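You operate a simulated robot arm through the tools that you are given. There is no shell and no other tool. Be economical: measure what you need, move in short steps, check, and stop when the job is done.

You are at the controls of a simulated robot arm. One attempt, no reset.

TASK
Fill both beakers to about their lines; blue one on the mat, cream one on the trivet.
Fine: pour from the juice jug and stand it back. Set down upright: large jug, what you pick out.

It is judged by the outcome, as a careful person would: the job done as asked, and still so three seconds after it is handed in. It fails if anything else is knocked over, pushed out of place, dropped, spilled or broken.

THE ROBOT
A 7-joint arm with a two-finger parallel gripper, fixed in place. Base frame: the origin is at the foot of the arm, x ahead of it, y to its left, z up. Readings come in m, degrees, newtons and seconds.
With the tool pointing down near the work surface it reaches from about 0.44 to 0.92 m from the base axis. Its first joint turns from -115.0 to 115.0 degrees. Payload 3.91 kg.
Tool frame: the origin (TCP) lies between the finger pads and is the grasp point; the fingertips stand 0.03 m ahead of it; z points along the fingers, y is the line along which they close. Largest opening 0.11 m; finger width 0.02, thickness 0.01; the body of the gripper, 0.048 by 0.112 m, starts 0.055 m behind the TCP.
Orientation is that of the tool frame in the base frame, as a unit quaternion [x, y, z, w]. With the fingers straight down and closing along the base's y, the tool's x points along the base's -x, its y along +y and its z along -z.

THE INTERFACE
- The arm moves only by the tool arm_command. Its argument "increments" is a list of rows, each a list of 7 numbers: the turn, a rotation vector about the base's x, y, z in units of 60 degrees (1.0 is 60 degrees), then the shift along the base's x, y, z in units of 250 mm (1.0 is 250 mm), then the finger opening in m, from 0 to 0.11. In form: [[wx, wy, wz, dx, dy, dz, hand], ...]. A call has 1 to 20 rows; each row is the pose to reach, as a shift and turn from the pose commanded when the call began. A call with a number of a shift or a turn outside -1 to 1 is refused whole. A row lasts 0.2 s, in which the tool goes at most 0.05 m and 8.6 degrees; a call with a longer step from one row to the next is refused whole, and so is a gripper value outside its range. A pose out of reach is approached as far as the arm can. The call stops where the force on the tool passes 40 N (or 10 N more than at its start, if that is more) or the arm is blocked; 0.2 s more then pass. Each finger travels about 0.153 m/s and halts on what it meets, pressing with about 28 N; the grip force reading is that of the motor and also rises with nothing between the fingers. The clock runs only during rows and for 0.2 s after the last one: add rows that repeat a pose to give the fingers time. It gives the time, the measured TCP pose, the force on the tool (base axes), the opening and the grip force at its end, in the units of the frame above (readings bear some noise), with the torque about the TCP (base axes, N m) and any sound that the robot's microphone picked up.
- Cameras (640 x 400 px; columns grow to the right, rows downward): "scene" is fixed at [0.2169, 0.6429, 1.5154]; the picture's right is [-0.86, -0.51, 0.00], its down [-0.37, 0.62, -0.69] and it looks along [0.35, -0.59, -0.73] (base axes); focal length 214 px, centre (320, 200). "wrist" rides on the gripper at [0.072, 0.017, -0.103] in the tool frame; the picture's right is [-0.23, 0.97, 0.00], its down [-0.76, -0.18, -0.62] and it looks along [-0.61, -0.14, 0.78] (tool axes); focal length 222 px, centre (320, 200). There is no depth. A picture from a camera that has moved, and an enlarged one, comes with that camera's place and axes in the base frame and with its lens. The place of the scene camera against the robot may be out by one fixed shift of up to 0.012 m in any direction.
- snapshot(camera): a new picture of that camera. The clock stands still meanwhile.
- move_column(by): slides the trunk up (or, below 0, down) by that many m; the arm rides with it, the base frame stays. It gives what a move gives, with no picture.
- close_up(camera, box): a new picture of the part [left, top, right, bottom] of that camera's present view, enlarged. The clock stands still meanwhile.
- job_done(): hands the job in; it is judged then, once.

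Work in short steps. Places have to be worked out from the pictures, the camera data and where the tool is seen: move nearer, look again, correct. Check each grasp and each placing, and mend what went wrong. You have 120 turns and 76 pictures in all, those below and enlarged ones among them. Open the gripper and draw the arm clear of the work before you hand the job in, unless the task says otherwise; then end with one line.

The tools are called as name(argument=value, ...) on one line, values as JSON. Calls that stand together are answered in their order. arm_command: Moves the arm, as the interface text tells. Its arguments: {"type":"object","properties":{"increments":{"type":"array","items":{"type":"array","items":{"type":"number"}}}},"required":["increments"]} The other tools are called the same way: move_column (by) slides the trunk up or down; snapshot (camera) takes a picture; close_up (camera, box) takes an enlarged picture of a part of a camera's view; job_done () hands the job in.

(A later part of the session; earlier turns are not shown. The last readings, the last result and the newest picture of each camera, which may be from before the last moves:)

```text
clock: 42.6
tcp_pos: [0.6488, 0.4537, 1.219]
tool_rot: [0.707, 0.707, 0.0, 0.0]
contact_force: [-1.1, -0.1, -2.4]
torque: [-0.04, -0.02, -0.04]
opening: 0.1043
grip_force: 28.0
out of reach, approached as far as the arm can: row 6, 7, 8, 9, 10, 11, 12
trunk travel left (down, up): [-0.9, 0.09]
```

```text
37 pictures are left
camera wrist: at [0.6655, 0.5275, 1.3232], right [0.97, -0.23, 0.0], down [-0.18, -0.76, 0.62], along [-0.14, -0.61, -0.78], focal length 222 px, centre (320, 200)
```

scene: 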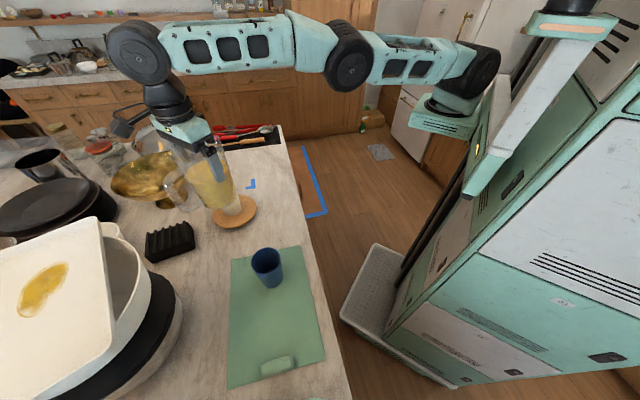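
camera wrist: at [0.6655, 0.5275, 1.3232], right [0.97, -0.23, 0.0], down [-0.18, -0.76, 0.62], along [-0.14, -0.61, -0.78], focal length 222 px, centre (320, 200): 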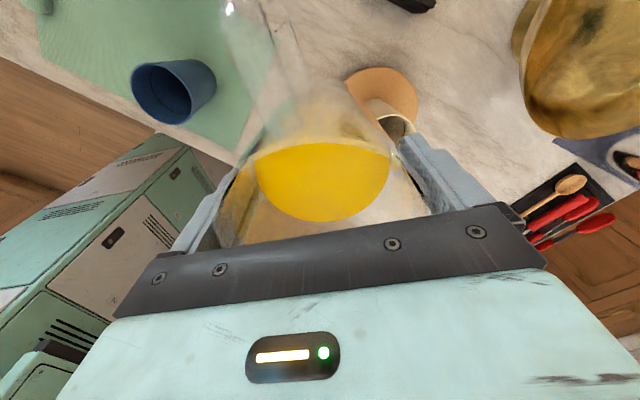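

The yaw is done, with the spout toward −y, but a tool-down pose at that radius is out of reach. Tilting brings the wrist closer, so I'll back off slightly, pre-tilt to 30° (no pour yet), and re-check reach.

arm_command(increments=[[0, 0, 0, -0.12, -0.1, 0, 0.06], [0, 0, 0, -0.24, -0.19, 0, 0.06], [0, 0, 0, -0.24, -0.19, 0, 0.06], [0.04, 0, 0, -0.24, -0.19, 0, 0.06], [0.09, 0, 0, -0.24, -0.19, 0, 0.06], [0.14, 0, 0, -0.24, -0.19, 0, 0.06], [0.2, 0, 0, -0.24, -0.19, 0, 0.06], [0.26, 0, 0, -0.24, -0.19, 0, 0.06], [0.32, 0, 0, -0.24, -0.19, 0, 0.06], [0.38, 0, 0, -0.24, -0.19, 0, 0.06], [0.43, 0, 0, -0.24, -0.19, 0, 0.06], [0.47, 0, 0, -0.24, -0.19, 0, 0.06], [0.5, 0, 0, -0.24, -0.19, 0, 0.06], [0.5, 0, 0, -0.24, -0.19, 0, 0.06]])

close_up(camera="scene", box=[90, 60, 330, 240])

snapshot(camera="wrist")

```text
clock: 45.6
tcp_pos: [0.5947, 0.4066, 1.2162]
tool_rot: [0.684, 0.682, 0.182, -0.183]
contact_force: [0.3, 0.8, -2.5]
torque: [-0.09, -0.01, -0.02]
opening: 0.1044
grip_force: 27.7
trunk travel left (down, up): [-0.9, 0.09]
```

```text
2.22 times, centred on (210, 150) of scene
camera zoom: at [0.2169, 0.6429, 1.5154], right [-0.86, -0.51, 0.0], down [-0.37, 0.62, -0.69], along [0.35, -0.59, -0.73], focal length 477 px, centre (564, 311)
```

zoom: 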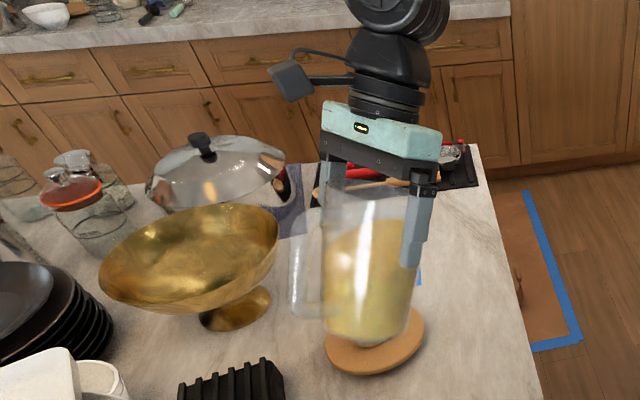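

```text
35 pictures are left
camera wrist: at [0.6118, 0.4185, 1.3431], right [0.97, -0.2, -0.12], down [-0.18, -0.97, 0.16], along [-0.14, -0.13, -0.98], focal length 222 px, centre (320, 200)
```

wrist: 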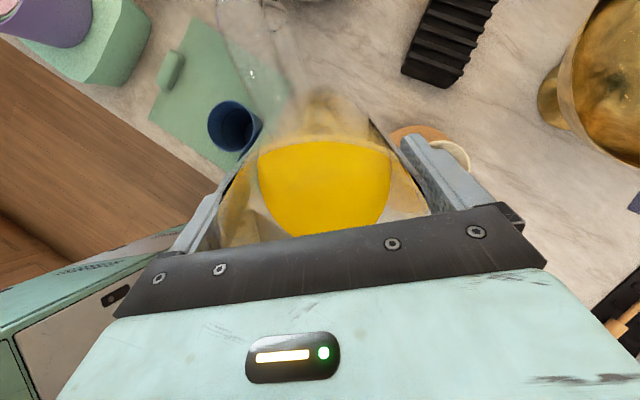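

The 30° tilt works with level juice and no drip. I move to beside the cream beaker, tilt 40°, TCP (0.705,0.475), keeping the jug's bottom above its rim.

arm_command(increments=[[0, 0, 0, 0.02, 0.04, 0, 0.06], [0, 0, 0, 0.05, 0.1, 0, 0.06], [0.02, 0, 0, 0.09, 0.16, 0, 0.06], [0.04, 0, 0, 0.13, 0.22, 0, 0.06], [0.06, 0, 0, 0.19, 0.27, 0, 0.06], [0.08, 0, 0, 0.25, 0.28, 0, 0.06], [0.1, 0, 0, 0.31, 0.28, 0, 0.06], [0.13, 0, 0, 0.37, 0.28, 0, 0.06], [0.15, 0, 0, 0.42, 0.28, 0, 0.06], [0.167, 0, 0, 0.455, 0.28, 0, 0.06], [0.167, 0, 0, 0.465, 0.28, 0, 0.06], [0.167, 0, 0, 0.465, 0.28, 0, 0.06]])

close_up(camera="scene", box=[90, 80, 310, 240])

snapshot(camera="wrist")

```text
clock: 48.2
tcp_pos: [0.7118, 0.4755, 1.2174]
tool_rot: [0.664, 0.664, 0.241, -0.243]
contact_force: [-0.8, 0.0, -1.9]
torque: [-0.07, 0.0, 0.01]
opening: 0.1044
grip_force: 28.2
trunk travel left (down, up): [-0.9, 0.09]
```

```text
2.50 times, centred on (200, 160) of scene
camera zoom: at [0.2169, 0.6429, 1.5154], right [-0.86, -0.51, 0.0], down [-0.37, 0.62, -0.69], along [0.35, -0.59, -0.73], focal length 536 px, centre (620, 300)
```

zoom: 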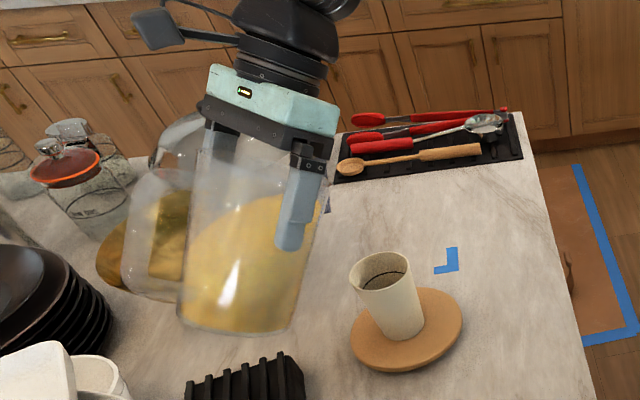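

```text
33 pictures are left
camera wrist: at [0.7281, 0.4659, 1.3439], right [0.97, -0.17, -0.15], down [-0.18, -0.98, -0.01], along [-0.14, 0.04, -0.99], focal length 222 px, centre (320, 200)
```

wrist: 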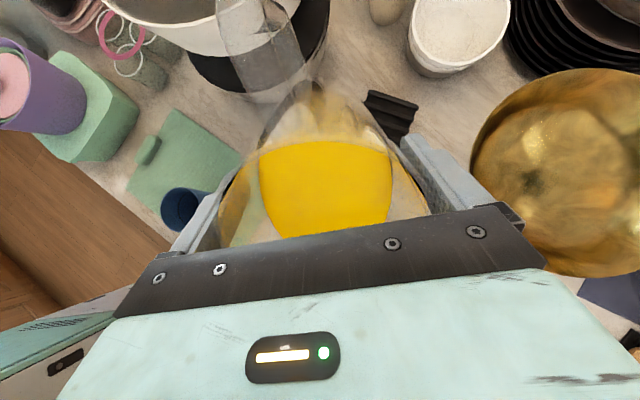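

The cream beaker is clear of the jug, with lip ≈(0.71,0.41,1.19). I lower so the lip sits just above the cream rim, with tilt 45°.

arm_command(increments=[[0, 0, 0, -0.01, -0.01, -0.04, 0.06], [0.02, 0, 0, -0.02, -0.02, -0.1, 0.06], [0.04, 0, 0, -0.032, -0.03, -0.16, 0.06], [0.06, 0, 0, -0.032, -0.04, -0.21, 0.06], [0.08, 0, 0, -0.032, -0.046, -0.26, 0.06], [0.083, 0, 0, -0.032, -0.046, -0.29, 0.06], [0.083, 0, 0, -0.032, -0.046, -0.29, 0.06]])

close_up(camera="scene", box=[150, 100, 290, 240])

```text
clock: 49.8
tcp_pos: [0.7038, 0.4641, 1.1453]
tool_rot: [0.654, 0.653, 0.27, -0.271]
contact_force: [-0.1, 0.4, -1.0]
torque: [-0.08, 0.02, -0.02]
opening: 0.1047
grip_force: 28.1
trunk travel left (down, up): [-0.9, 0.09]
```

```text
2.86 times, centred on (220, 170) of scene
camera zoom: at [0.2169, 0.6429, 1.5154], right [-0.86, -0.51, 0.0], down [-0.37, 0.62, -0.69], along [0.35, -0.59, -0.73], focal length 613 px, centre (606, 286)
```

zoom: 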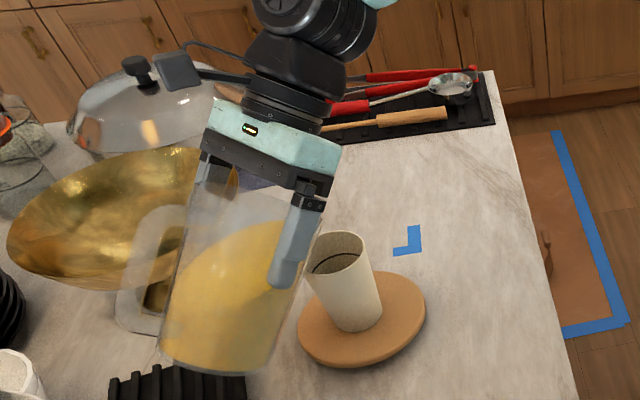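

Lip and beaker line up well in the picture. I tilt on to 50° around the lip and look.

arm_command(increments=[[0.03, 0, 0, 0, -0.004, 0.007, 0.06], [0.06, 0, 0, 0, -0.008, 0.014, 0.06], [0.083, 0, 0, 0, -0.012, 0.02, 0.06], [0.083, 0, 0, 0, -0.012, 0.02, 0.06]])

close_up(camera="scene", box=[190, 130, 290, 220])

```text
clock: 50.8
tcp_pos: [0.7036, 0.4606, 1.1505]
tool_rot: [0.641, 0.641, 0.299, -0.3]
contact_force: [-0.1, 0.0, -1.9]
torque: [-0.05, 0.0, 0.0]
opening: 0.1046
grip_force: 28.0
trunk travel left (down, up): [-0.9, 0.09]
```

```text
4.44 times, centred on (240, 175) of scene
camera zoom: at [0.2169, 0.6429, 1.5154], right [-0.86, -0.51, 0.0], down [-0.37, 0.62, -0.69], along [0.35, -0.59, -0.73], focal length 953 px, centre (676, 311)
```

zoom: 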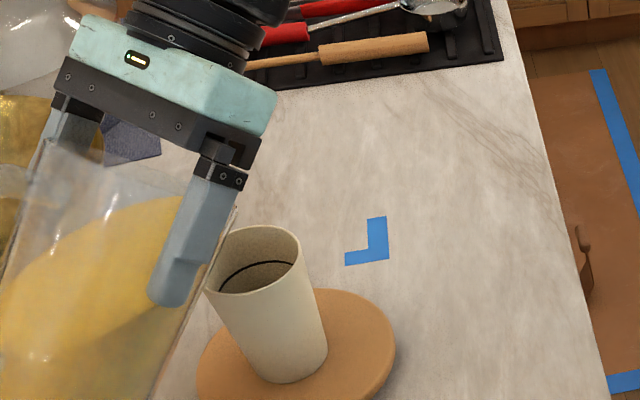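

Not pouring yet. I take a larger zoom on the lip to locate it against the beaker.

close_up(camera="scene", box=[205, 145, 265, 195])

snapshot(camera="wrist")

```text
8.00 times, centred on (235, 170) of scene
camera zoom: at [0.2169, 0.6429, 1.5154], right [-0.86, -0.51, 0.0], down [-0.37, 0.62, -0.69], along [0.35, -0.59, -0.73], focal length 1716 px, centre (1000, 440)
```

zoom: 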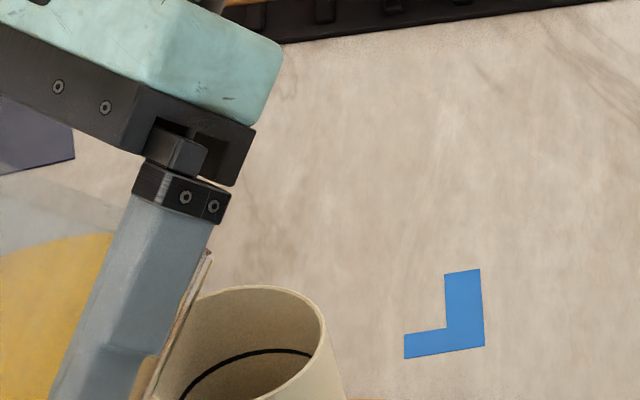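

```text
29 pictures are left
camera wrist: at [0.7201, 0.4297, 1.2721], right [0.97, -0.15, -0.18], down [-0.18, -0.97, -0.18], along [-0.14, 0.21, -0.97], focal length 222 px, centre (320, 200)
```

wrist: 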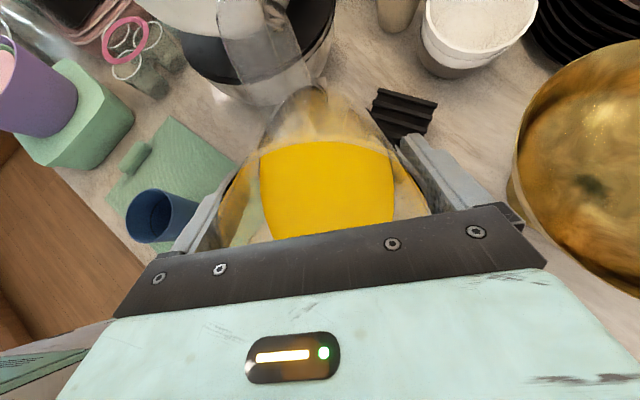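

The spout tip is at about y≈0.38, slightly past centre, z≈1.105. I shift the jug +y 1.5 cm and +x 5 mm, then tilt to 55° around the lip.

arm_command(increments=[[0, 0, 0, 0.01, 0.03, 0, 0.06], [0, 0, 0, 0.02, 0.058, 0.002, 0.06], [0.03, 0, 0, 0.02, 0.053, 0.012, 0.06], [0.06, 0, 0, 0.02, 0.048, 0.02, 0.06], [0.083, 0, 0, 0.02, 0.044, 0.028, 0.06], [0.083, 0, 0, 0.02, 0.044, 0.028, 0.06]])

close_up(camera="scene", box=[180, 135, 270, 215])

```text
clock: 52.2
tcp_pos: [0.7083, 0.4725, 1.1572]
tool_rot: [0.627, 0.628, 0.325, -0.328]
contact_force: [-0.5, -0.2, -1.8]
torque: [-0.09, 0.01, 0.0]
opening: 0.1041
grip_force: 28.2
trunk travel left (down, up): [-0.9, 0.09]
```

```text
5.00 times, centred on (225, 175) of scene
camera zoom: at [0.2169, 0.6429, 1.5154], right [-0.86, -0.51, 0.0], down [-0.37, 0.62, -0.69], along [0.35, -0.59, -0.73], focal length 1072 px, centre (795, 325)
```

zoom: 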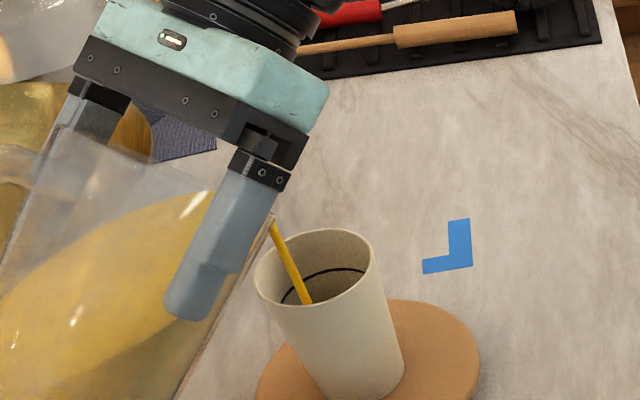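

Juice is streaming cleanly into the cream beaker. I hold briefly and look.

arm_command(increments=[[0, 0, 0, 0, 0, 0, 0.06], [0, 0, 0, 0, 0, 0, 0.06], [0, 0, 0, 0, 0, 0, 0.06]])

close_up(camera="scene", box=[180, 135, 270, 215])

```text
clock: 53.0
tcp_pos: [0.7099, 0.4725, 1.1575]
tool_rot: [0.628, 0.627, 0.325, -0.326]
contact_force: [-0.5, -1.4, -2.0]
torque: [-0.06, 0.03, -0.01]
opening: 0.1047
grip_force: 27.7
trunk travel left (down, up): [-0.9, 0.09]
```

```text
5.00 times, centred on (225, 175) of scene
camera zoom: at [0.2169, 0.6429, 1.5154], right [-0.86, -0.51, 0.0], down [-0.37, 0.62, -0.69], along [0.35, -0.59, -0.73], focal length 1072 px, centre (795, 325)
```

zoom: 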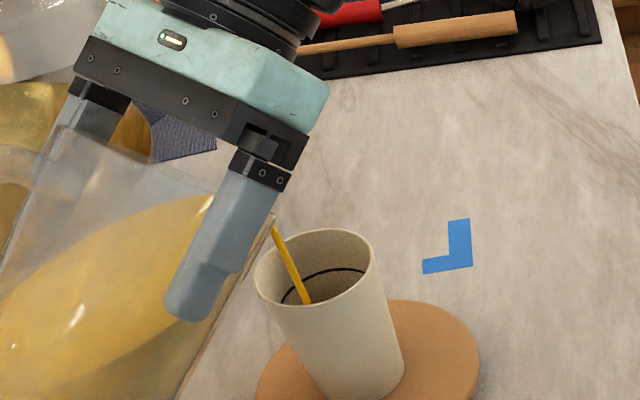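

The stream is thin and steady, and no level is visible yet. I tilt 3° more and hold about a second.

arm_command(increments=[[0.025, 0, 0, 0, -0.005, 0.008, 0.06], [0.05, 0, 0, 0, -0.01, 0.015, 0.06], [0.05, 0, 0, 0, -0.01, 0.015, 0.06], [0.05, 0, 0, 0, -0.01, 0.015, 0.06], [0.05, 0, 0, 0, -0.01, 0.015, 0.06], [0.05, 0, 0, 0, -0.01, 0.015, 0.06]])

close_up(camera="scene", box=[180, 135, 270, 215])

```text
clock: 54.4
tcp_pos: [0.7084, 0.4697, 1.1622]
tool_rot: [0.619, 0.619, 0.341, -0.343]
contact_force: [0.0, -0.3, -1.4]
torque: [-0.08, 0.0, 0.03]
opening: 0.1041
grip_force: 27.7
trunk travel left (down, up): [-0.9, 0.09]
```

```text
5.00 times, centred on (225, 175) of scene
camera zoom: at [0.2169, 0.6429, 1.5154], right [-0.86, -0.51, 0.0], down [-0.37, 0.62, -0.69], along [0.35, -0.59, -0.73], focal length 1072 px, centre (795, 325)
```

zoom: 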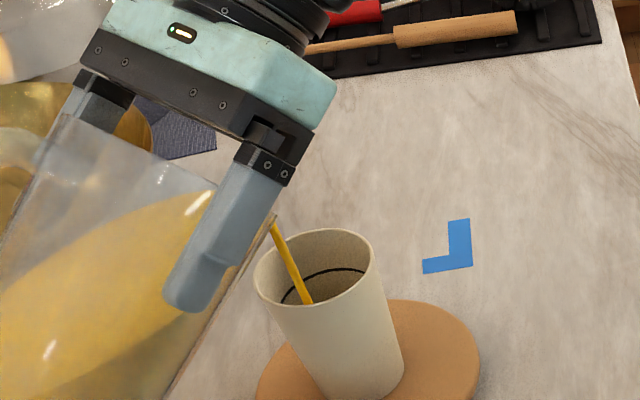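

Still below view. I tilt to 62° and hold longer.

arm_command(increments=[[0.02, 0, 0, 0, -0.005, 0.006, 0.06], [0.045, 0, 0, 0, -0.01, 0.013, 0.06], [0.067, 0, 0, 0, -0.015, 0.02, 0.06], [0.067, 0, 0, 0, -0.015, 0.02, 0.06], [0.067, 0, 0, 0, -0.015, 0.02, 0.06], [0.067, 0, 0, 0, -0.015, 0.02, 0.06], [0.067, 0, 0, 0, -0.015, 0.02, 0.06], [0.067, 0, 0, 0, -0.015, 0.02, 0.06]])

close_up(camera="scene", box=[180, 135, 270, 215])

```text
clock: 56.2
tcp_pos: [0.7077, 0.4666, 1.1652]
tool_rot: [0.606, 0.606, 0.363, -0.365]
contact_force: [-0.7, -0.5, -0.5]
torque: [-0.03, 0.02, 0.01]
opening: 0.1041
grip_force: 28.5
trunk travel left (down, up): [-0.9, 0.09]
```

```text
5.00 times, centred on (225, 175) of scene
camera zoom: at [0.2169, 0.6429, 1.5154], right [-0.86, -0.51, 0.0], down [-0.37, 0.62, -0.69], along [0.35, -0.59, -0.73], focal length 1072 px, centre (795, 325)
```

zoom: 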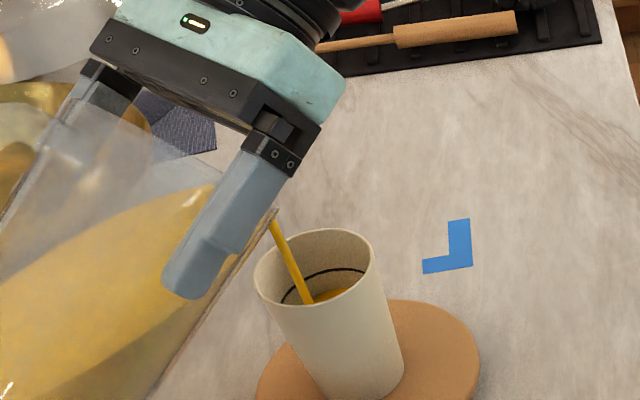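

The juice level is now visible, about 1.5–2 cm below the line. I hold a little longer at this tilt.

arm_command(increments=[[0, 0, 0, 0, 0, 0, 0.06], [0, 0, 0, 0, 0, 0, 0.06], [0, 0, 0, 0, 0, 0, 0.06]])

close_up(camera="scene", box=[180, 135, 270, 215])

```text
clock: 57.0
tcp_pos: [0.7075, 0.4665, 1.1663]
tool_rot: [0.606, 0.606, 0.364, -0.365]
contact_force: [0.6, 0.4, 0.0]
torque: [-0.04, -0.02, 0.0]
opening: 0.1043
grip_force: 27.9
trunk travel left (down, up): [-0.9, 0.09]
```

```text
5.00 times, centred on (225, 175) of scene
camera zoom: at [0.2169, 0.6429, 1.5154], right [-0.86, -0.51, 0.0], down [-0.37, 0.62, -0.69], along [0.35, -0.59, -0.73], focal length 1072 px, centre (795, 325)
```

zoom: 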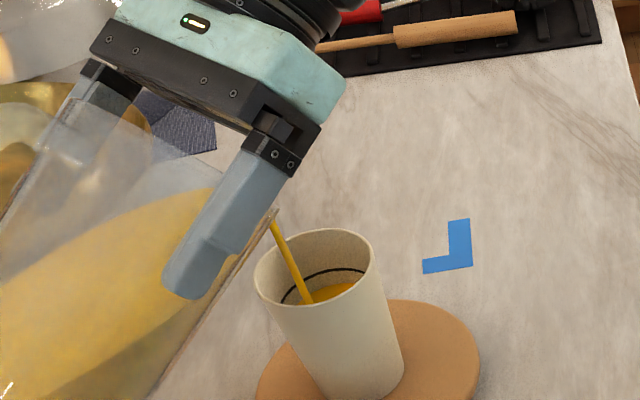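

It is rising about 6 px per 0.8 s, with about 13 px to the line. I hold about 1.2 s more.

arm_command(increments=[[0, 0, 0, 0, 0, 0, 0.06], [0, 0, 0, 0, 0, 0, 0.06], [0, 0, 0, 0, 0, 0, 0.06], [0, 0, 0, 0, 0, 0, 0.06], [0, 0, 0, 0, 0, 0, 0.06]])

close_up(camera="scene", box=[205, 160, 265, 210])

```text
clock: 58.2
tcp_pos: [0.7088, 0.4663, 1.1659]
tool_rot: [0.606, 0.606, 0.364, -0.365]
contact_force: [0.1, -0.2, -0.9]
torque: [-0.01, 0.03, 0.01]
opening: 0.104
grip_force: 28.4
trunk travel left (down, up): [-0.9, 0.09]
```

```text
8.00 times, centred on (235, 185) of scene
camera zoom: at [0.2169, 0.6429, 1.5154], right [-0.86, -0.51, 0.0], down [-0.37, 0.62, -0.69], along [0.35, -0.59, -0.73], focal length 1716 px, centre (1000, 320)
```

zoom: 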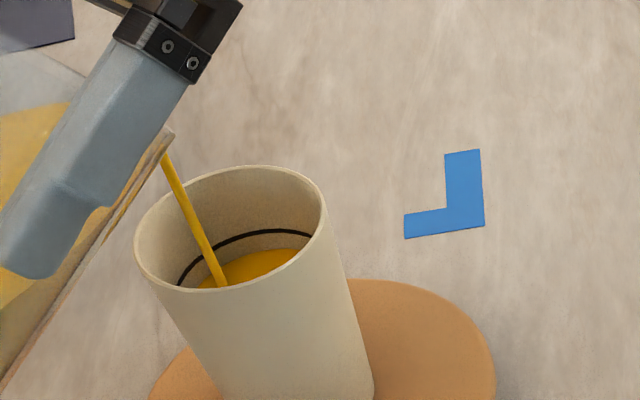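

About 1 cm remains (far edge 249 vs line 232 in this zoom). I tilt 2° more and hold a second.

arm_command(increments=[[0.033, 0, 0, 0, -0.007, 0.01, 0.06], [0.033, 0, 0, 0, -0.007, 0.01, 0.06], [0.033, 0, 0, 0, -0.007, 0.01, 0.06], [0.033, 0, 0, 0, -0.007, 0.01, 0.06]])

close_up(camera="scene", box=[205, 160, 265, 210])

```text
clock: 59.2
tcp_pos: [0.7075, 0.4658, 1.1694]
tool_rot: [0.601, 0.599, 0.374, -0.375]
contact_force: [-0.5, 1.2, 0.0]
torque: [-0.04, 0.0, 0.01]
opening: 0.1042
grip_force: 28.0
trunk travel left (down, up): [-0.9, 0.09]
```

```text
8.00 times, centred on (235, 185) of scene
camera zoom: at [0.2169, 0.6429, 1.5154], right [-0.86, -0.51, 0.0], down [-0.37, 0.62, -0.69], along [0.35, -0.59, -0.73], focal length 1716 px, centre (1000, 320)
```

zoom: 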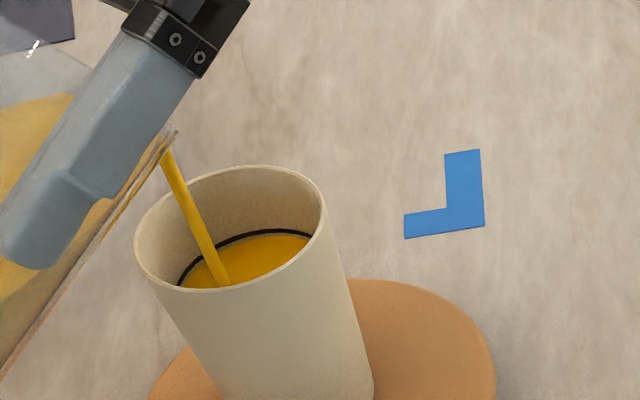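

The level is just at the line. I tilt back promptly to stop the flow, staying over the beaker.

arm_command(increments=[[-0.14, 0, 0, 0, 0.025, -0.03, 0.06], [-0.28, 0, 0, 0, 0.05, -0.06, 0.06], [-0.4, 0, 0, 0, 0.065, -0.06, 0.06], [-0.4, 0, 0, 0, 0.065, -0.06, 0.06]])

close_up(camera="scene", box=[185, 140, 275, 220])

```text
clock: 60.2
tcp_pos: [0.7079, 0.4803, 1.1544]
tool_rot: [0.664, 0.665, 0.241, -0.242]
contact_force: [-0.3, 0.7, -0.2]
torque: [0.01, -0.01, 0.05]
opening: 0.1041
grip_force: 28.0
trunk travel left (down, up): [-0.9, 0.09]
```

```text
5.00 times, centred on (230, 180) of scene
camera zoom: at [0.2169, 0.6429, 1.5154], right [-0.86, -0.51, 0.0], down [-0.37, 0.62, -0.69], along [0.35, -0.59, -0.73], focal length 1072 px, centre (770, 300)
```

zoom: 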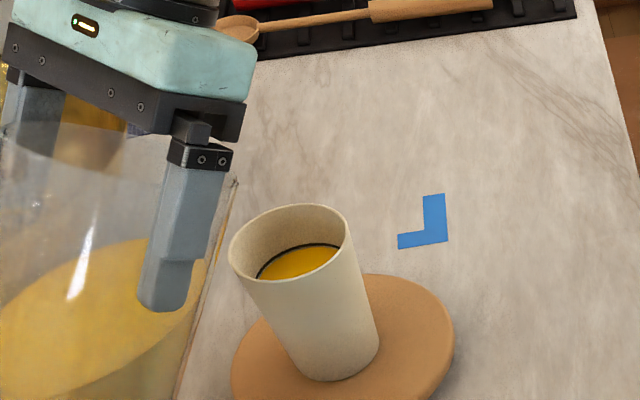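

The cream level sits at its line with no spill. Now the blue beaker at (0.449,0.506): I raise, move across, and yaw +15° so the jug's back clears the white board near (0.50,0.72).

arm_command(increments=[[0, 0, 0, 0, 0.01, 0.06, 0.06], [0, 0, 0, 0, 0.02, 0.14, 0.06], [0, 0, 0, -0.02, 0.02, 0.21, 0.06], [0, 0, 0.01, -0.07, 0.02, 0.26, 0.06], [0, 0, 0.03, -0.13, 0.02, 0.26, 0.06], [0, 0, 0.05, -0.21, 0.03, 0.26, 0.06], [0, 0, 0.07, -0.29, 0.04, 0.26, 0.06], [0, 0, 0.09, -0.37, 0.05, 0.26, 0.06], [0, 0, 0.12, -0.46, 0.06, 0.26, 0.06], [0, 0, 0.14, -0.55, 0.08, 0.26, 0.06], [0, 0, 0.16, -0.64, 0.1, 0.26, 0.06], [0, 0, 0.18, -0.73, 0.12, 0.26, 0.06], [0, 0, 0.2, -0.82, 0.14, 0.26, 0.06], [0, 0, 0.22, -0.9, 0.16, 0.26, 0.06], [0, 0, 0.24, -0.96, 0.18, 0.26, 0.06], [0, 0, 0.25, -1.0, 0.2, 0.26, 0.06], [0, 0, 0.25, -1.0, 0.2, 0.26, 0.06]])

snapshot(camera="scene")

```text
clock: 63.8
tcp_pos: [0.4594, 0.5309, 1.219]
tool_rot: [0.573, 0.745, 0.208, -0.271]
contact_force: [-0.5, 0.0, -0.2]
torque: [-0.05, 0.0, -0.02]
opening: 0.1042
grip_force: 28.4
trunk travel left (down, up): [-0.9, 0.09]
```

```text
20 pictures are left
```

scene: 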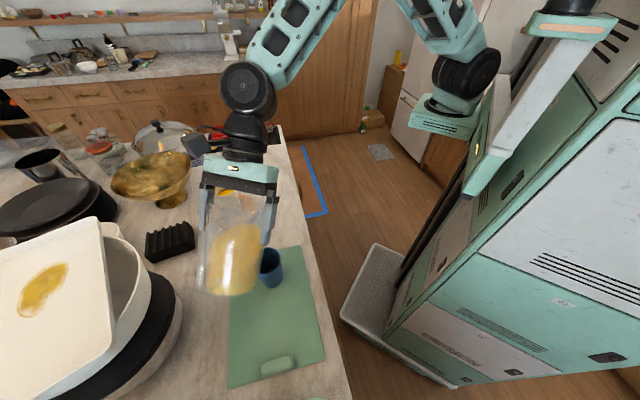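

Steady so far. I shift back along the pour axis and lower beside the blue beaker, still at 40°.

arm_command(increments=[[0, 0, 0, -0.03, 0.07, 0, 0.06], [0, 0, 0, -0.06, 0.14, 0, 0.06], [0, 0, 0, -0.09, 0.21, -0.02, 0.06], [0, 0, 0, -0.11, 0.264, -0.07, 0.06], [0, 0, 0, -0.11, 0.264, -0.15, 0.06], [0, 0, 0, -0.11, 0.264, -0.23, 0.06], [0, 0, 0, -0.11, 0.264, -0.31, 0.06], [0, 0, 0, -0.11, 0.264, -0.356, 0.06], [0, 0, 0, -0.11, 0.264, -0.356, 0.06]])

close_up(camera="scene", box=[180, 200, 330, 320])

```text
clock: 65.8
tcp_pos: [0.4312, 0.5969, 1.1295]
tool_rot: [0.573, 0.745, 0.208, -0.271]
contact_force: [1.1, -0.8, -0.8]
torque: [-0.01, 0.02, 0.0]
opening: 0.1039
grip_force: 28.0
trunk travel left (down, up): [-0.9, 0.09]
```

```text
3.33 times, centred on (255, 260) of scene
camera zoom: at [0.2169, 0.6429, 1.5154], right [-0.86, -0.51, 0.0], down [-0.37, 0.62, -0.69], along [0.35, -0.59, -0.73], focal length 715 px, centre (537, 0)
```

zoom: 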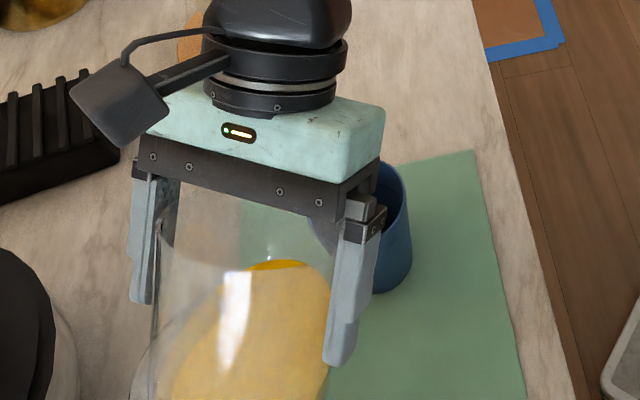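

The gripper hides the beaker here, so I'll pour by the geometry calibrated on the cream one, in small doses. First I tilt to 62° around the lip and check what is visible.

arm_command(increments=[[0.09, 0.024, 0, -0.001, -0.013, 0.024, 0.06], [0.18, 0.048, 0, -0.002, -0.026, 0.048, 0.06], [0.27, 0.072, 0, -0.003, -0.039, 0.072, 0.06], [0.354, 0.095, 0, -0.004, -0.052, 0.095, 0.06]])

close_up(camera="scene", box=[210, 215, 310, 305])

```text
clock: 66.8
tcp_pos: [0.4316, 0.5837, 1.1539]
tool_rot: [0.521, 0.681, 0.312, -0.41]
contact_force: [-0.2, -0.6, -0.5]
torque: [-0.02, -0.01, 0.0]
opening: 0.1042
grip_force: 27.9
trunk travel left (down, up): [-0.9, 0.09]
```

```text
4.44 times, centred on (260, 260) of scene
camera zoom: at [0.2169, 0.6429, 1.5154], right [-0.86, -0.51, 0.0], down [-0.37, 0.62, -0.69], along [0.35, -0.59, -0.73], focal length 953 px, centre (587, -67)
```

zoom: 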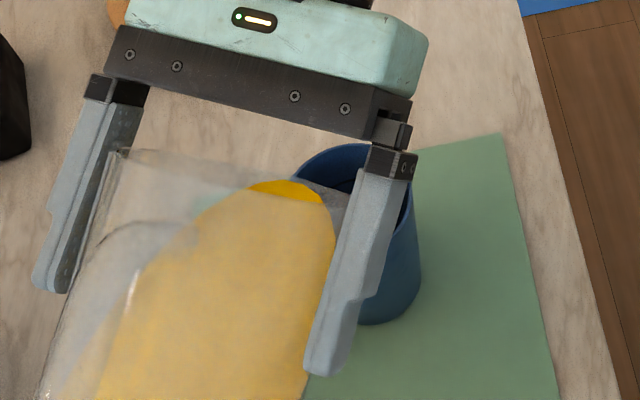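

The beaker is partly visible between the fingers now. I zoom in to see the spout relative to the beaker mouth.

close_up(camera="scene", box=[230, 235, 280, 275])

```text
10.00 times, centred on (255, 255) of scene
camera zoom: at [0.2169, 0.6429, 1.5154], right [-0.86, -0.51, 0.0], down [-0.37, 0.62, -0.69], along [0.35, -0.59, -0.73], focal length 2145 px, centre (970, -350)
```

zoom: 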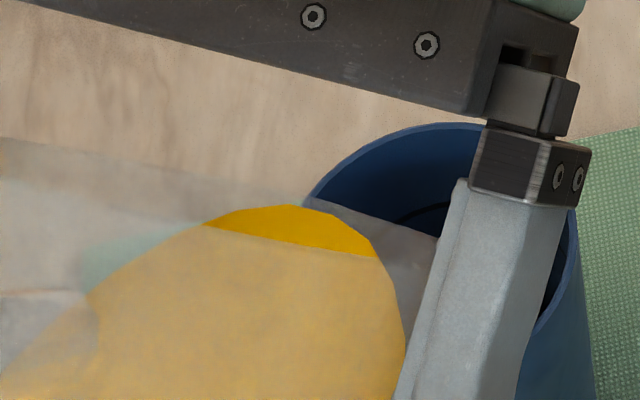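

By this view the lip is about 1.3 cm sideways and slightly short of the blue beaker's centre. I correct by (−9.5,−14) mm, then tilt slightly to 65° and look for the stream.

arm_command(increments=[[0, 0, 0, -0.019, -0.028, 0, 0.06], [0, 0, 0, -0.038, -0.056, 0, 0.06], [0.03, 0.008, 0, -0.036, -0.064, 0.009, 0.06], [0.048, 0.013, 0, -0.035, -0.068, 0.014, 0.06]])

close_up(camera="scene", box=[230, 235, 280, 275])

```text
clock: 67.8
tcp_pos: [0.4214, 0.5658, 1.1583]
tool_rot: [0.513, 0.67, 0.325, -0.427]
contact_force: [-0.1, -0.2, -0.7]
torque: [-0.02, -0.02, -0.03]
opening: 0.1037
grip_force: 28.4
trunk travel left (down, up): [-0.9, 0.09]
```

```text
10.00 times, centred on (255, 255) of scene
camera zoom: at [0.2169, 0.6429, 1.5154], right [-0.86, -0.51, 0.0], down [-0.37, 0.62, -0.69], along [0.35, -0.59, -0.73], focal length 2145 px, centre (970, -350)
```

zoom: 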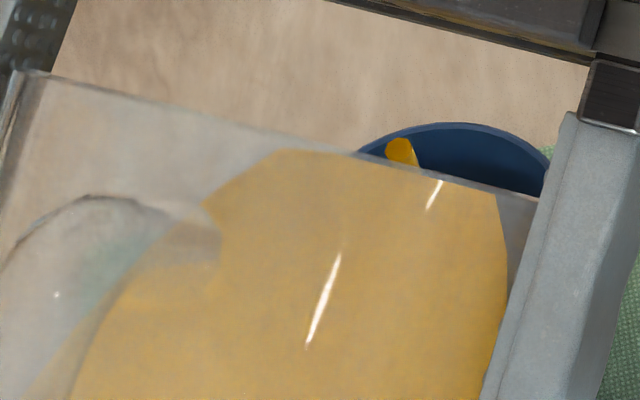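

The stream is falling inside the blue beaker and the lip is over its centre. I tilt to 69° gradually and hold about 2 s.

arm_command(increments=[[0.02, 0.005, 0, 0.001, -0.005, 0.006, 0.06], [0.04, 0.011, 0, 0.003, -0.01, 0.012, 0.06], [0.064, 0.017, 0, 0.004, -0.016, 0.018, 0.06], [0.064, 0.017, 0, 0.004, -0.016, 0.018, 0.06], [0.064, 0.017, 0, 0.004, -0.016, 0.018, 0.06], [0.064, 0.017, 0, 0.004, -0.016, 0.018, 0.06], [0.064, 0.017, 0, 0.004, -0.016, 0.018, 0.06], [0.064, 0.017, 0, 0.004, -0.016, 0.018, 0.06], [0.064, 0.017, 0, 0.004, -0.016, 0.018, 0.06], [0.064, 0.017, 0, 0.004, -0.016, 0.018, 0.06]])

close_up(camera="scene", box=[215, 225, 295, 295])

```text
clock: 70.0
tcp_pos: [0.4213, 0.5632, 1.1624]
tool_rot: [0.502, 0.654, 0.344, -0.449]
contact_force: [0.7, -0.2, -0.4]
torque: [-0.04, 0.01, -0.04]
opening: 0.1036
grip_force: 28.6
trunk travel left (down, up): [-0.9, 0.09]
```

```text
5.71 times, centred on (255, 260) of scene
camera zoom: at [0.2169, 0.6429, 1.5154], right [-0.86, -0.51, 0.0], down [-0.37, 0.62, -0.69], along [0.35, -0.59, -0.73], focal length 1226 px, centre (691, -143)
```

zoom: 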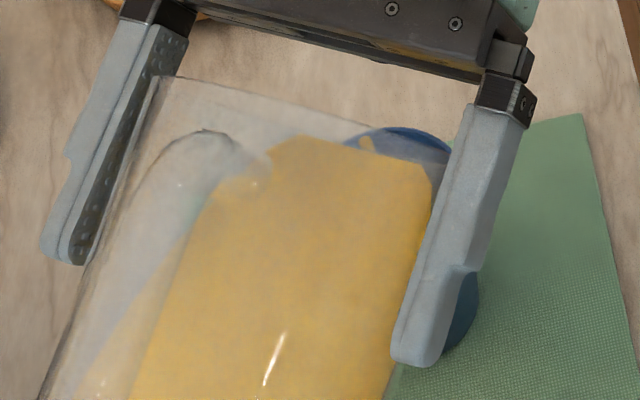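

Pouring continues inside the rim. I give a short extra dose at 72°, shifted 6 mm toward centre, then tilt back to 45° in place to stop the flow.

arm_command(increments=[[0.024, 0.007, 0, -0.01, -0.009, 0.006, 0.06], [0.048, 0.013, 0, -0.021, -0.018, 0.012, 0.06], [0.048, 0.013, 0, -0.021, -0.018, 0.012, 0.06], [0.048, 0.013, 0, -0.021, -0.018, 0.012, 0.06], [0.048, 0.013, 0, -0.021, -0.018, 0.012, 0.06], [-0.08, -0.021, 0, -0.025, 0.0, 0.012, 0.06], [-0.21, -0.056, 0, -0.032, 0.03, 0.012, 0.06], [-0.34, -0.091, 0, -0.04, 0.06, 0.012, 0.06], [-0.386, -0.104, 0, -0.042, 0.065, 0.012, 0.06], [-0.386, -0.104, 0, -0.042, 0.065, 0.1, 0.06], [-0.386, -0.104, 0, -0.042, 0.065, 0.2, 0.06], [-0.386, -0.104, 0, -0.042, 0.065, 0.24, 0.06]])

close_up(camera="scene", box=[190, 200, 310, 300])

```text
clock: 72.6
tcp_pos: [0.4125, 0.5782, 1.2225]
tool_rot: [0.562, 0.734, 0.231, -0.304]
contact_force: [0.0, -0.9, -0.1]
torque: [-0.02, 0.02, 0.0]
opening: 0.1034
grip_force: 27.9
trunk travel left (down, up): [-0.9, 0.09]
```

```text
4.00 times, centred on (250, 250) of scene
camera zoom: at [0.2169, 0.6429, 1.5154], right [-0.86, -0.51, 0.0], down [-0.37, 0.62, -0.69], along [0.35, -0.59, -0.73], focal length 858 px, centre (600, 0)
```

zoom: 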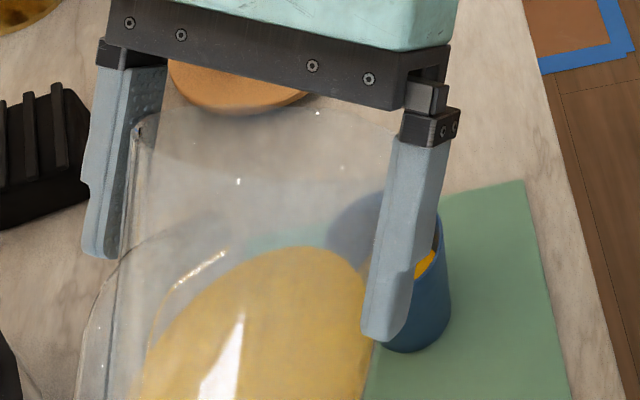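

Flow is stopped and I can glimpse juice inside the blue beaker. I move the raised jug forward past the beaker to open the view.

arm_command(increments=[[0, 0, 0, 0.02, -0.04, 0, 0.06], [0, 0, 0, 0.06, -0.12, 0, 0.06], [0, 0, 0, 0.1, -0.2, 0, 0.06], [0, 0, 0, 0.15, -0.3, 0, 0.06], [0, 0, 0, 0.2, -0.4, 0, 0.06], [0, 0, 0, 0.25, -0.5, 0, 0.06], [0, 0, 0, 0.3, -0.58, 0, 0.06], [0, 0, 0, 0.33, -0.64, 0, 0.06], [0, 0, 0, 0.34, -0.66, 0, 0.06]])

close_up(camera="scene", box=[210, 205, 310, 295])

```text
clock: 74.6
tcp_pos: [0.4954, 0.4137, 1.2218]
tool_rot: [0.563, 0.733, 0.232, -0.303]
contact_force: [-0.4, -0.1, -0.6]
torque: [-0.01, 0.01, -0.01]
opening: 0.1036
grip_force: 27.9
trunk travel left (down, up): [-0.9, 0.09]
```

```text
4.44 times, centred on (260, 250) of scene
camera zoom: at [0.2169, 0.6429, 1.5154], right [-0.86, -0.51, 0.0], down [-0.37, 0.62, -0.69], along [0.35, -0.59, -0.73], focal length 953 px, centre (587, -22)
```

zoom: 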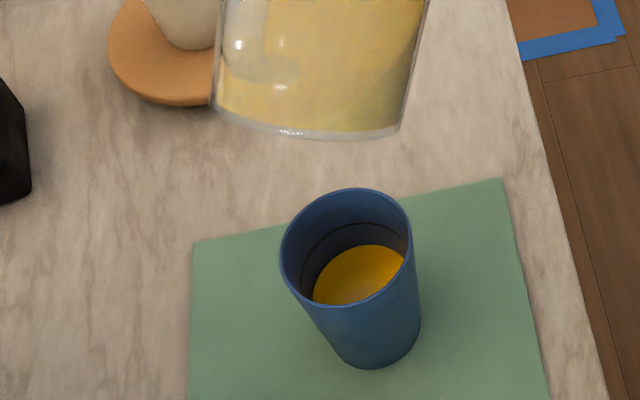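

The blue juice is about 1.5 cm below its line, so one more short dose is needed. I return to the pour position at 45°.

arm_command(increments=[[0, 0, 0, -0.02, 0.04, 0, 0.06], [0, 0, 0, -0.06, 0.12, 0, 0.06], [0, 0, 0, -0.1, 0.2, 0, 0.06], [0, 0, 0, -0.15, 0.3, 0, 0.06], [0, 0, 0, -0.2, 0.4, 0, 0.06], [0, 0, 0, -0.25, 0.5, 0, 0.06], [0, 0, 0, -0.3, 0.58, 0, 0.06], [0, 0, 0, -0.33, 0.64, 0, 0.06], [0, 0, 0, -0.34, 0.66, -0.04, 0.06], [0, 0, 0, -0.34, 0.66, -0.12, 0.06], [0, 0, 0, -0.34, 0.66, -0.2, 0.06], [0, 0, 0, -0.34, 0.66, -0.228, 0.06], [0, 0, 0, -0.34, 0.66, -0.228, 0.06]])

arm_command(increments=[[0.1, 0.027, 0, 0.003, -0.018, 0, 0.06], [0.2, 0.054, 0, 0.006, -0.036, 0, 0.06], [0.3, 0.081, 0, 0.009, -0.053, 0, 0.06], [0.387, 0.104, 0, 0.012, -0.068, 0, 0.06], [0.45, 0.121, 0, 0.014, -0.08, 0.003, 0.06], [0.45, 0.121, 0, 0.014, -0.08, 0.003, 0.06], [0.45, 0.121, 0, 0.014, -0.08, 0.003, 0.06], [0.45, 0.121, 0, 0.014, -0.08, 0.003, 0.06], [0.45, 0.121, 0, 0.014, -0.08, 0.003, 0.06], [0.33, 0.089, 0, 0.01, -0.055, 0, 0.06], [0.2, 0.054, 0, 0.006, -0.035, 0, 0.06], [0.07, 0.019, 0, 0.002, -0.012, 0, 0.06], [0, 0, 0, 0, 0, 0, 0.06], [0, 0, 0, 0, 0, 0.1, 0.06], [0, 0, 0, 0, 0, 0.2, 0.06], [0, 0, 0, 0, 0, 0.228, 0.06]])

arm_command(increments=[[0, 0, 0, 0.02, -0.04, 0, 0.06], [0, 0, 0, 0.06, -0.12, 0, 0.06], [0, 0, 0, 0.1, -0.2, 0, 0.06], [0, 0, 0, 0.15, -0.3, 0, 0.06], [0, 0, 0, 0.2, -0.4, 0, 0.06], [0, 0, 0, 0.25, -0.5, 0, 0.06], [0, 0, 0, 0.3, -0.58, 0, 0.06], [0, 0, 0, 0.33, -0.64, 0, 0.06], [0, 0, 0, 0.34, -0.66, 0, 0.06]])

close_up(camera="scene", box=[210, 205, 310, 295])

```text
clock: 77.4
tcp_pos: [0.4102, 0.5785, 1.1652]
tool_rot: [0.563, 0.732, 0.232, -0.303]
contact_force: [-0.8, 0.0, 0.1]
torque: [-0.01, -0.02, 0.04]
opening: 0.1034
grip_force: 28.1
trunk travel left (down, up): [-0.9, 0.09]
```

```text
clock: 80.8
tcp_pos: [0.4118, 0.5784, 1.2229]
tool_rot: [0.563, 0.733, 0.232, -0.303]
contact_force: [0.3, 0.1, -0.6]
torque: [-0.01, 0.03, 0.02]
opening: 0.1029
grip_force: 27.7
trunk travel left (down, up): [-0.9, 0.09]
```

```text
clock: 82.8
tcp_pos: [0.4973, 0.415, 1.2223]
tool_rot: [0.563, 0.733, 0.232, -0.303]
contact_force: [0.4, 0.8, -0.5]
torque: [-0.02, 0.02, -0.02]
opening: 0.1029
grip_force: 28.3
trunk travel left (down, up): [-0.9, 0.09]
```

```text
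4.44 times, centred on (260, 250) of scene
camera zoom: at [0.2169, 0.6429, 1.5154], right [-0.86, -0.51, 0.0], down [-0.37, 0.62, -0.69], along [0.35, -0.59, -0.73], focal length 953 px, centre (587, -22)
```

zoom: 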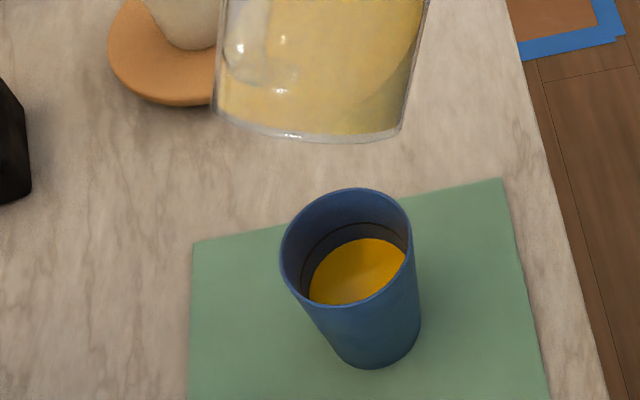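

It rose about half way (238 vs line 222). One more dose slightly steeper, 76° for about 0.8 s.

arm_command(increments=[[0, 0, 0, -0.02, 0.04, 0, 0.06], [0, 0, 0, -0.06, 0.12, 0, 0.06], [0, 0, 0, -0.1, 0.2, 0, 0.06], [0, 0, 0, -0.15, 0.3, 0, 0.06], [0, 0, 0, -0.2, 0.4, 0, 0.06], [0, 0, 0, -0.25, 0.5, 0, 0.06], [0, 0, 0, -0.3, 0.58, 0, 0.06], [0, 0, 0, -0.33, 0.64, 0, 0.06], [0, 0, 0, -0.34, 0.655, -0.04, 0.06], [0, 0, 0, -0.34, 0.655, -0.12, 0.06], [0, 0, 0, -0.34, 0.655, -0.2, 0.06], [0, 0, 0, -0.34, 0.655, -0.228, 0.06], [0, 0, 0, -0.34, 0.655, -0.228, 0.06]])

arm_command(increments=[[0.1, 0.027, 0, 0.003, -0.018, 0, 0.06], [0.2, 0.054, 0, 0.006, -0.036, 0, 0.06], [0.3, 0.081, 0, 0.009, -0.053, 0, 0.06], [0.387, 0.104, 0, 0.012, -0.068, 0, 0.06], [0.45, 0.121, 0, 0.014, -0.08, 0.003, 0.06], [0.499, 0.134, 0, 0.018, -0.094, 0.017, 0.06], [0.499, 0.134, 0, 0.018, -0.094, 0.017, 0.06], [0.499, 0.134, 0, 0.018, -0.094, 0.017, 0.06], [0.499, 0.134, 0, 0.018, -0.094, 0.017, 0.06], [0.38, 0.102, 0, 0.01, -0.06, 0, 0.06], [0.25, 0.067, 0, 0.006, -0.04, 0, 0.06], [0.12, 0.032, 0, 0.002, -0.015, 0, 0.06], [0, 0, 0, 0, 0, 0, 0.06], [0, 0, 0, 0, 0, 0.1, 0.06], [0, 0, 0, 0, 0, 0.2, 0.06], [0, 0, 0, 0, 0, 0.228, 0.06]])

arm_command(increments=[[0, 0, 0, 0.02, -0.04, 0, 0.06], [0, 0, 0, 0.06, -0.12, 0, 0.06], [0, 0, 0, 0.1, -0.2, 0, 0.06], [0, 0, 0, 0.15, -0.3, 0, 0.06], [0, 0, 0, 0.2, -0.4, 0, 0.06], [0, 0, 0, 0.25, -0.5, 0, 0.06], [0, 0, 0, 0.3, -0.58, 0, 0.06], [0, 0, 0, 0.33, -0.64, 0, 0.06], [0, 0, 0, 0.34, -0.655, 0, 0.06]])

close_up(camera="scene", box=[210, 205, 310, 295])

```text
clock: 85.6
tcp_pos: [0.412, 0.5779, 1.1641]
tool_rot: [0.563, 0.732, 0.232, -0.303]
contact_force: [-0.6, -0.1, -0.2]
torque: [0.0, 0.02, 0.0]
opening: 0.1032
grip_force: 28.2
trunk travel left (down, up): [-0.9, 0.09]
```

```text
clock: 89.0
tcp_pos: [0.4115, 0.5782, 1.2222]
tool_rot: [0.563, 0.733, 0.232, -0.304]
contact_force: [0.3, 0.4, 0.2]
torque: [-0.04, 0.02, -0.03]
opening: 0.1027
grip_force: 28.7
trunk travel left (down, up): [-0.9, 0.09]
```

```text
clock: 91.0
tcp_pos: [0.497, 0.4136, 1.2219]
tool_rot: [0.562, 0.733, 0.232, -0.304]
contact_force: [0.6, 0.4, -0.4]
torque: [0.03, -0.01, -0.04]
opening: 0.1028
grip_force: 27.5
trunk travel left (down, up): [-0.9, 0.09]
```

```text
4.44 times, centred on (260, 250) of scene
camera zoom: at [0.2169, 0.6429, 1.5154], right [-0.86, -0.51, 0.0], down [-0.37, 0.62, -0.69], along [0.35, -0.59, -0.73], focal length 953 px, centre (587, -22)
```

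zoom: 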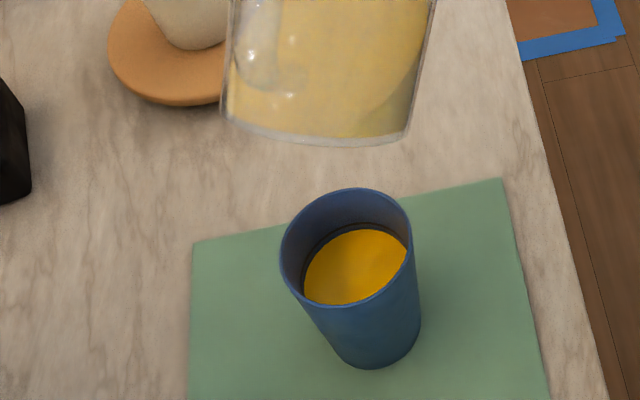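

The blue level is now very near its line. I zoom to judge whether more is needed.

close_up(camera="scene", box=[245, 240, 285, 272])

```text
12.50 times, centred on (265, 256) of scene
camera zoom: at [0.2169, 0.6429, 1.5154], right [-0.86, -0.51, 0.0], down [-0.37, 0.62, -0.69], along [0.35, -0.59, -0.73], focal length 2681 px, centre (1008, -500)
```

zoom: 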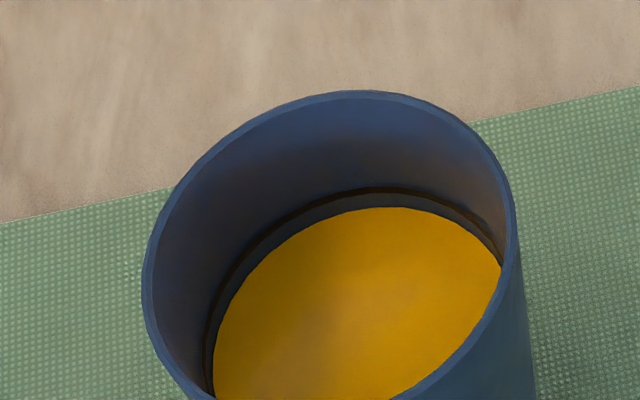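

Still about 6 mm short, so one more small dose of the same kind.

arm_command(increments=[[0, 0, 0, -0.02, 0.04, 0, 0.06], [0, 0, 0, -0.06, 0.12, 0, 0.06], [0, 0, 0, -0.1, 0.2, 0, 0.06], [0, 0, 0, -0.15, 0.3, 0, 0.06], [0, 0, 0, -0.2, 0.4, 0, 0.06], [0, 0, 0, -0.25, 0.5, 0, 0.06], [0, 0, 0, -0.3, 0.58, 0, 0.06], [0, 0, 0, -0.33, 0.64, 0, 0.06], [0, 0, 0, -0.34, 0.655, -0.04, 0.06], [0, 0, 0, -0.34, 0.655, -0.12, 0.06], [0, 0, 0, -0.34, 0.655, -0.2, 0.06], [0, 0, 0, -0.34, 0.655, -0.228, 0.06], [0, 0, 0, -0.34, 0.655, -0.228, 0.06]])

arm_command(increments=[[0.1, 0.027, 0, 0.003, -0.018, 0, 0.06], [0.2, 0.054, 0, 0.006, -0.036, 0, 0.06], [0.3, 0.081, 0, 0.009, -0.053, 0, 0.06], [0.387, 0.104, 0, 0.012, -0.068, 0, 0.06], [0.45, 0.121, 0, 0.014, -0.08, 0.003, 0.06], [0.523, 0.14, 0, 0.02, -0.1, 0.022, 0.06], [0.523, 0.14, 0, 0.02, -0.1, 0.022, 0.06], [0.523, 0.14, 0, 0.02, -0.1, 0.022, 0.06], [0.4, 0.107, 0, 0.012, -0.065, 0, 0.06], [0.27, 0.072, 0, 0.006, -0.042, 0, 0.06], [0.14, 0.037, 0, 0.002, -0.018, 0, 0.06], [0, 0, 0, 0, 0, 0, 0.06], [0, 0, 0, 0, 0, 0.1, 0.06], [0, 0, 0, 0, 0, 0.2, 0.06], [0, 0, 0, 0, 0, 0.228, 0.06]])

arm_command(increments=[[0, 0, 0, 0.02, -0.04, 0, 0.06], [0, 0, 0, 0.06, -0.12, 0, 0.06], [0, 0, 0, 0.1, -0.2, 0, 0.06], [0, 0, 0, 0.15, -0.3, 0, 0.06], [0, 0, 0, 0.2, -0.4, 0, 0.06], [0, 0, 0, 0.25, -0.5, 0, 0.06], [0, 0, 0, 0.3, -0.58, 0, 0.06], [0, 0, 0, 0.33, -0.64, 0, 0.06], [0, 0, 0, 0.34, -0.655, 0, 0.06]])

close_up(camera="scene", box=[215, 210, 295, 274])

```text
clock: 93.8
tcp_pos: [0.4112, 0.5779, 1.1651]
tool_rot: [0.563, 0.733, 0.232, -0.304]
contact_force: [0.5, 0.2, -0.2]
torque: [-0.05, 0.01, -0.01]
opening: 0.1024
grip_force: 28.1
trunk travel left (down, up): [-0.9, 0.09]
```

```text
refused: row 12 steps farther than a row can; nothing moved
```

```text
clock: 95.8
tcp_pos: [0.4978, 0.414, 1.1655]
tool_rot: [0.563, 0.733, 0.232, -0.303]
contact_force: [-0.4, 0.3, -0.3]
torque: [-0.02, -0.01, -0.01]
opening: 0.1028
grip_force: 27.5
trunk travel left (down, up): [-0.9, 0.09]
```

```text
6.25 times, centred on (255, 242) of scene
camera zoom: at [0.2169, 0.6429, 1.5154], right [-0.86, -0.51, 0.0], down [-0.37, 0.62, -0.69], along [0.35, -0.59, -0.73], focal length 1340 px, centre (726, -62)
```

zoom: 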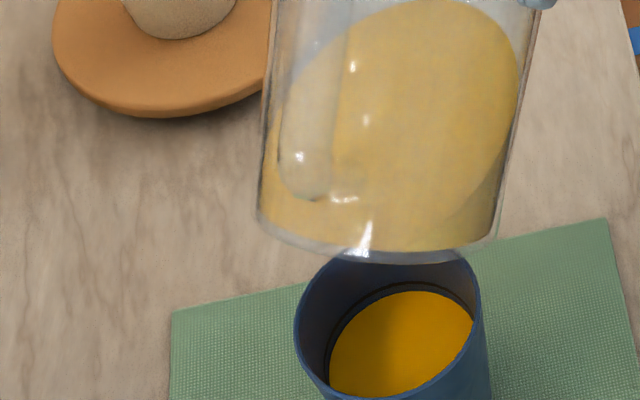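

A row was over the turn limit, so that dose was skipped and the jug passed low over the beaker, but it cleared and nothing moved. I raise it first, then return to the pour position.

arm_command(increments=[[0, 0, 0, 0, 0, 0.1, 0.06], [0, 0, 0, 0, 0, 0.2, 0.06], [0, 0, 0, 0, 0, 0.228, 0.06], [0, 0, 0, -0.02, 0.04, 0.228, 0.06], [0, 0, 0, -0.06, 0.12, 0.228, 0.06], [0, 0, 0, -0.1, 0.2, 0.228, 0.06], [0, 0, 0, -0.15, 0.3, 0.228, 0.06], [0, 0, 0, -0.2, 0.4, 0.228, 0.06], [0, 0, 0, -0.25, 0.5, 0.228, 0.06], [0, 0, 0, -0.3, 0.58, 0.228, 0.06], [0, 0, 0, -0.34, 0.655, 0.228, 0.06], [0, 0, 0, -0.34, 0.655, 0.15, 0.06], [0, 0, 0, -0.34, 0.655, 0.07, 0.06], [0, 0, 0, -0.34, 0.655, 0.0, 0.06], [0, 0, 0, -0.34, 0.655, 0.0, 0.06]])

```text
clock: 99.0
tcp_pos: [0.4124, 0.5784, 1.1652]
tool_rot: [0.563, 0.732, 0.233, -0.304]
contact_force: [0.8, 0.2, -0.3]
torque: [-0.03, -0.01, -0.02]
opening: 0.1027
grip_force: 28.1
trunk travel left (down, up): [-0.9, 0.09]
```

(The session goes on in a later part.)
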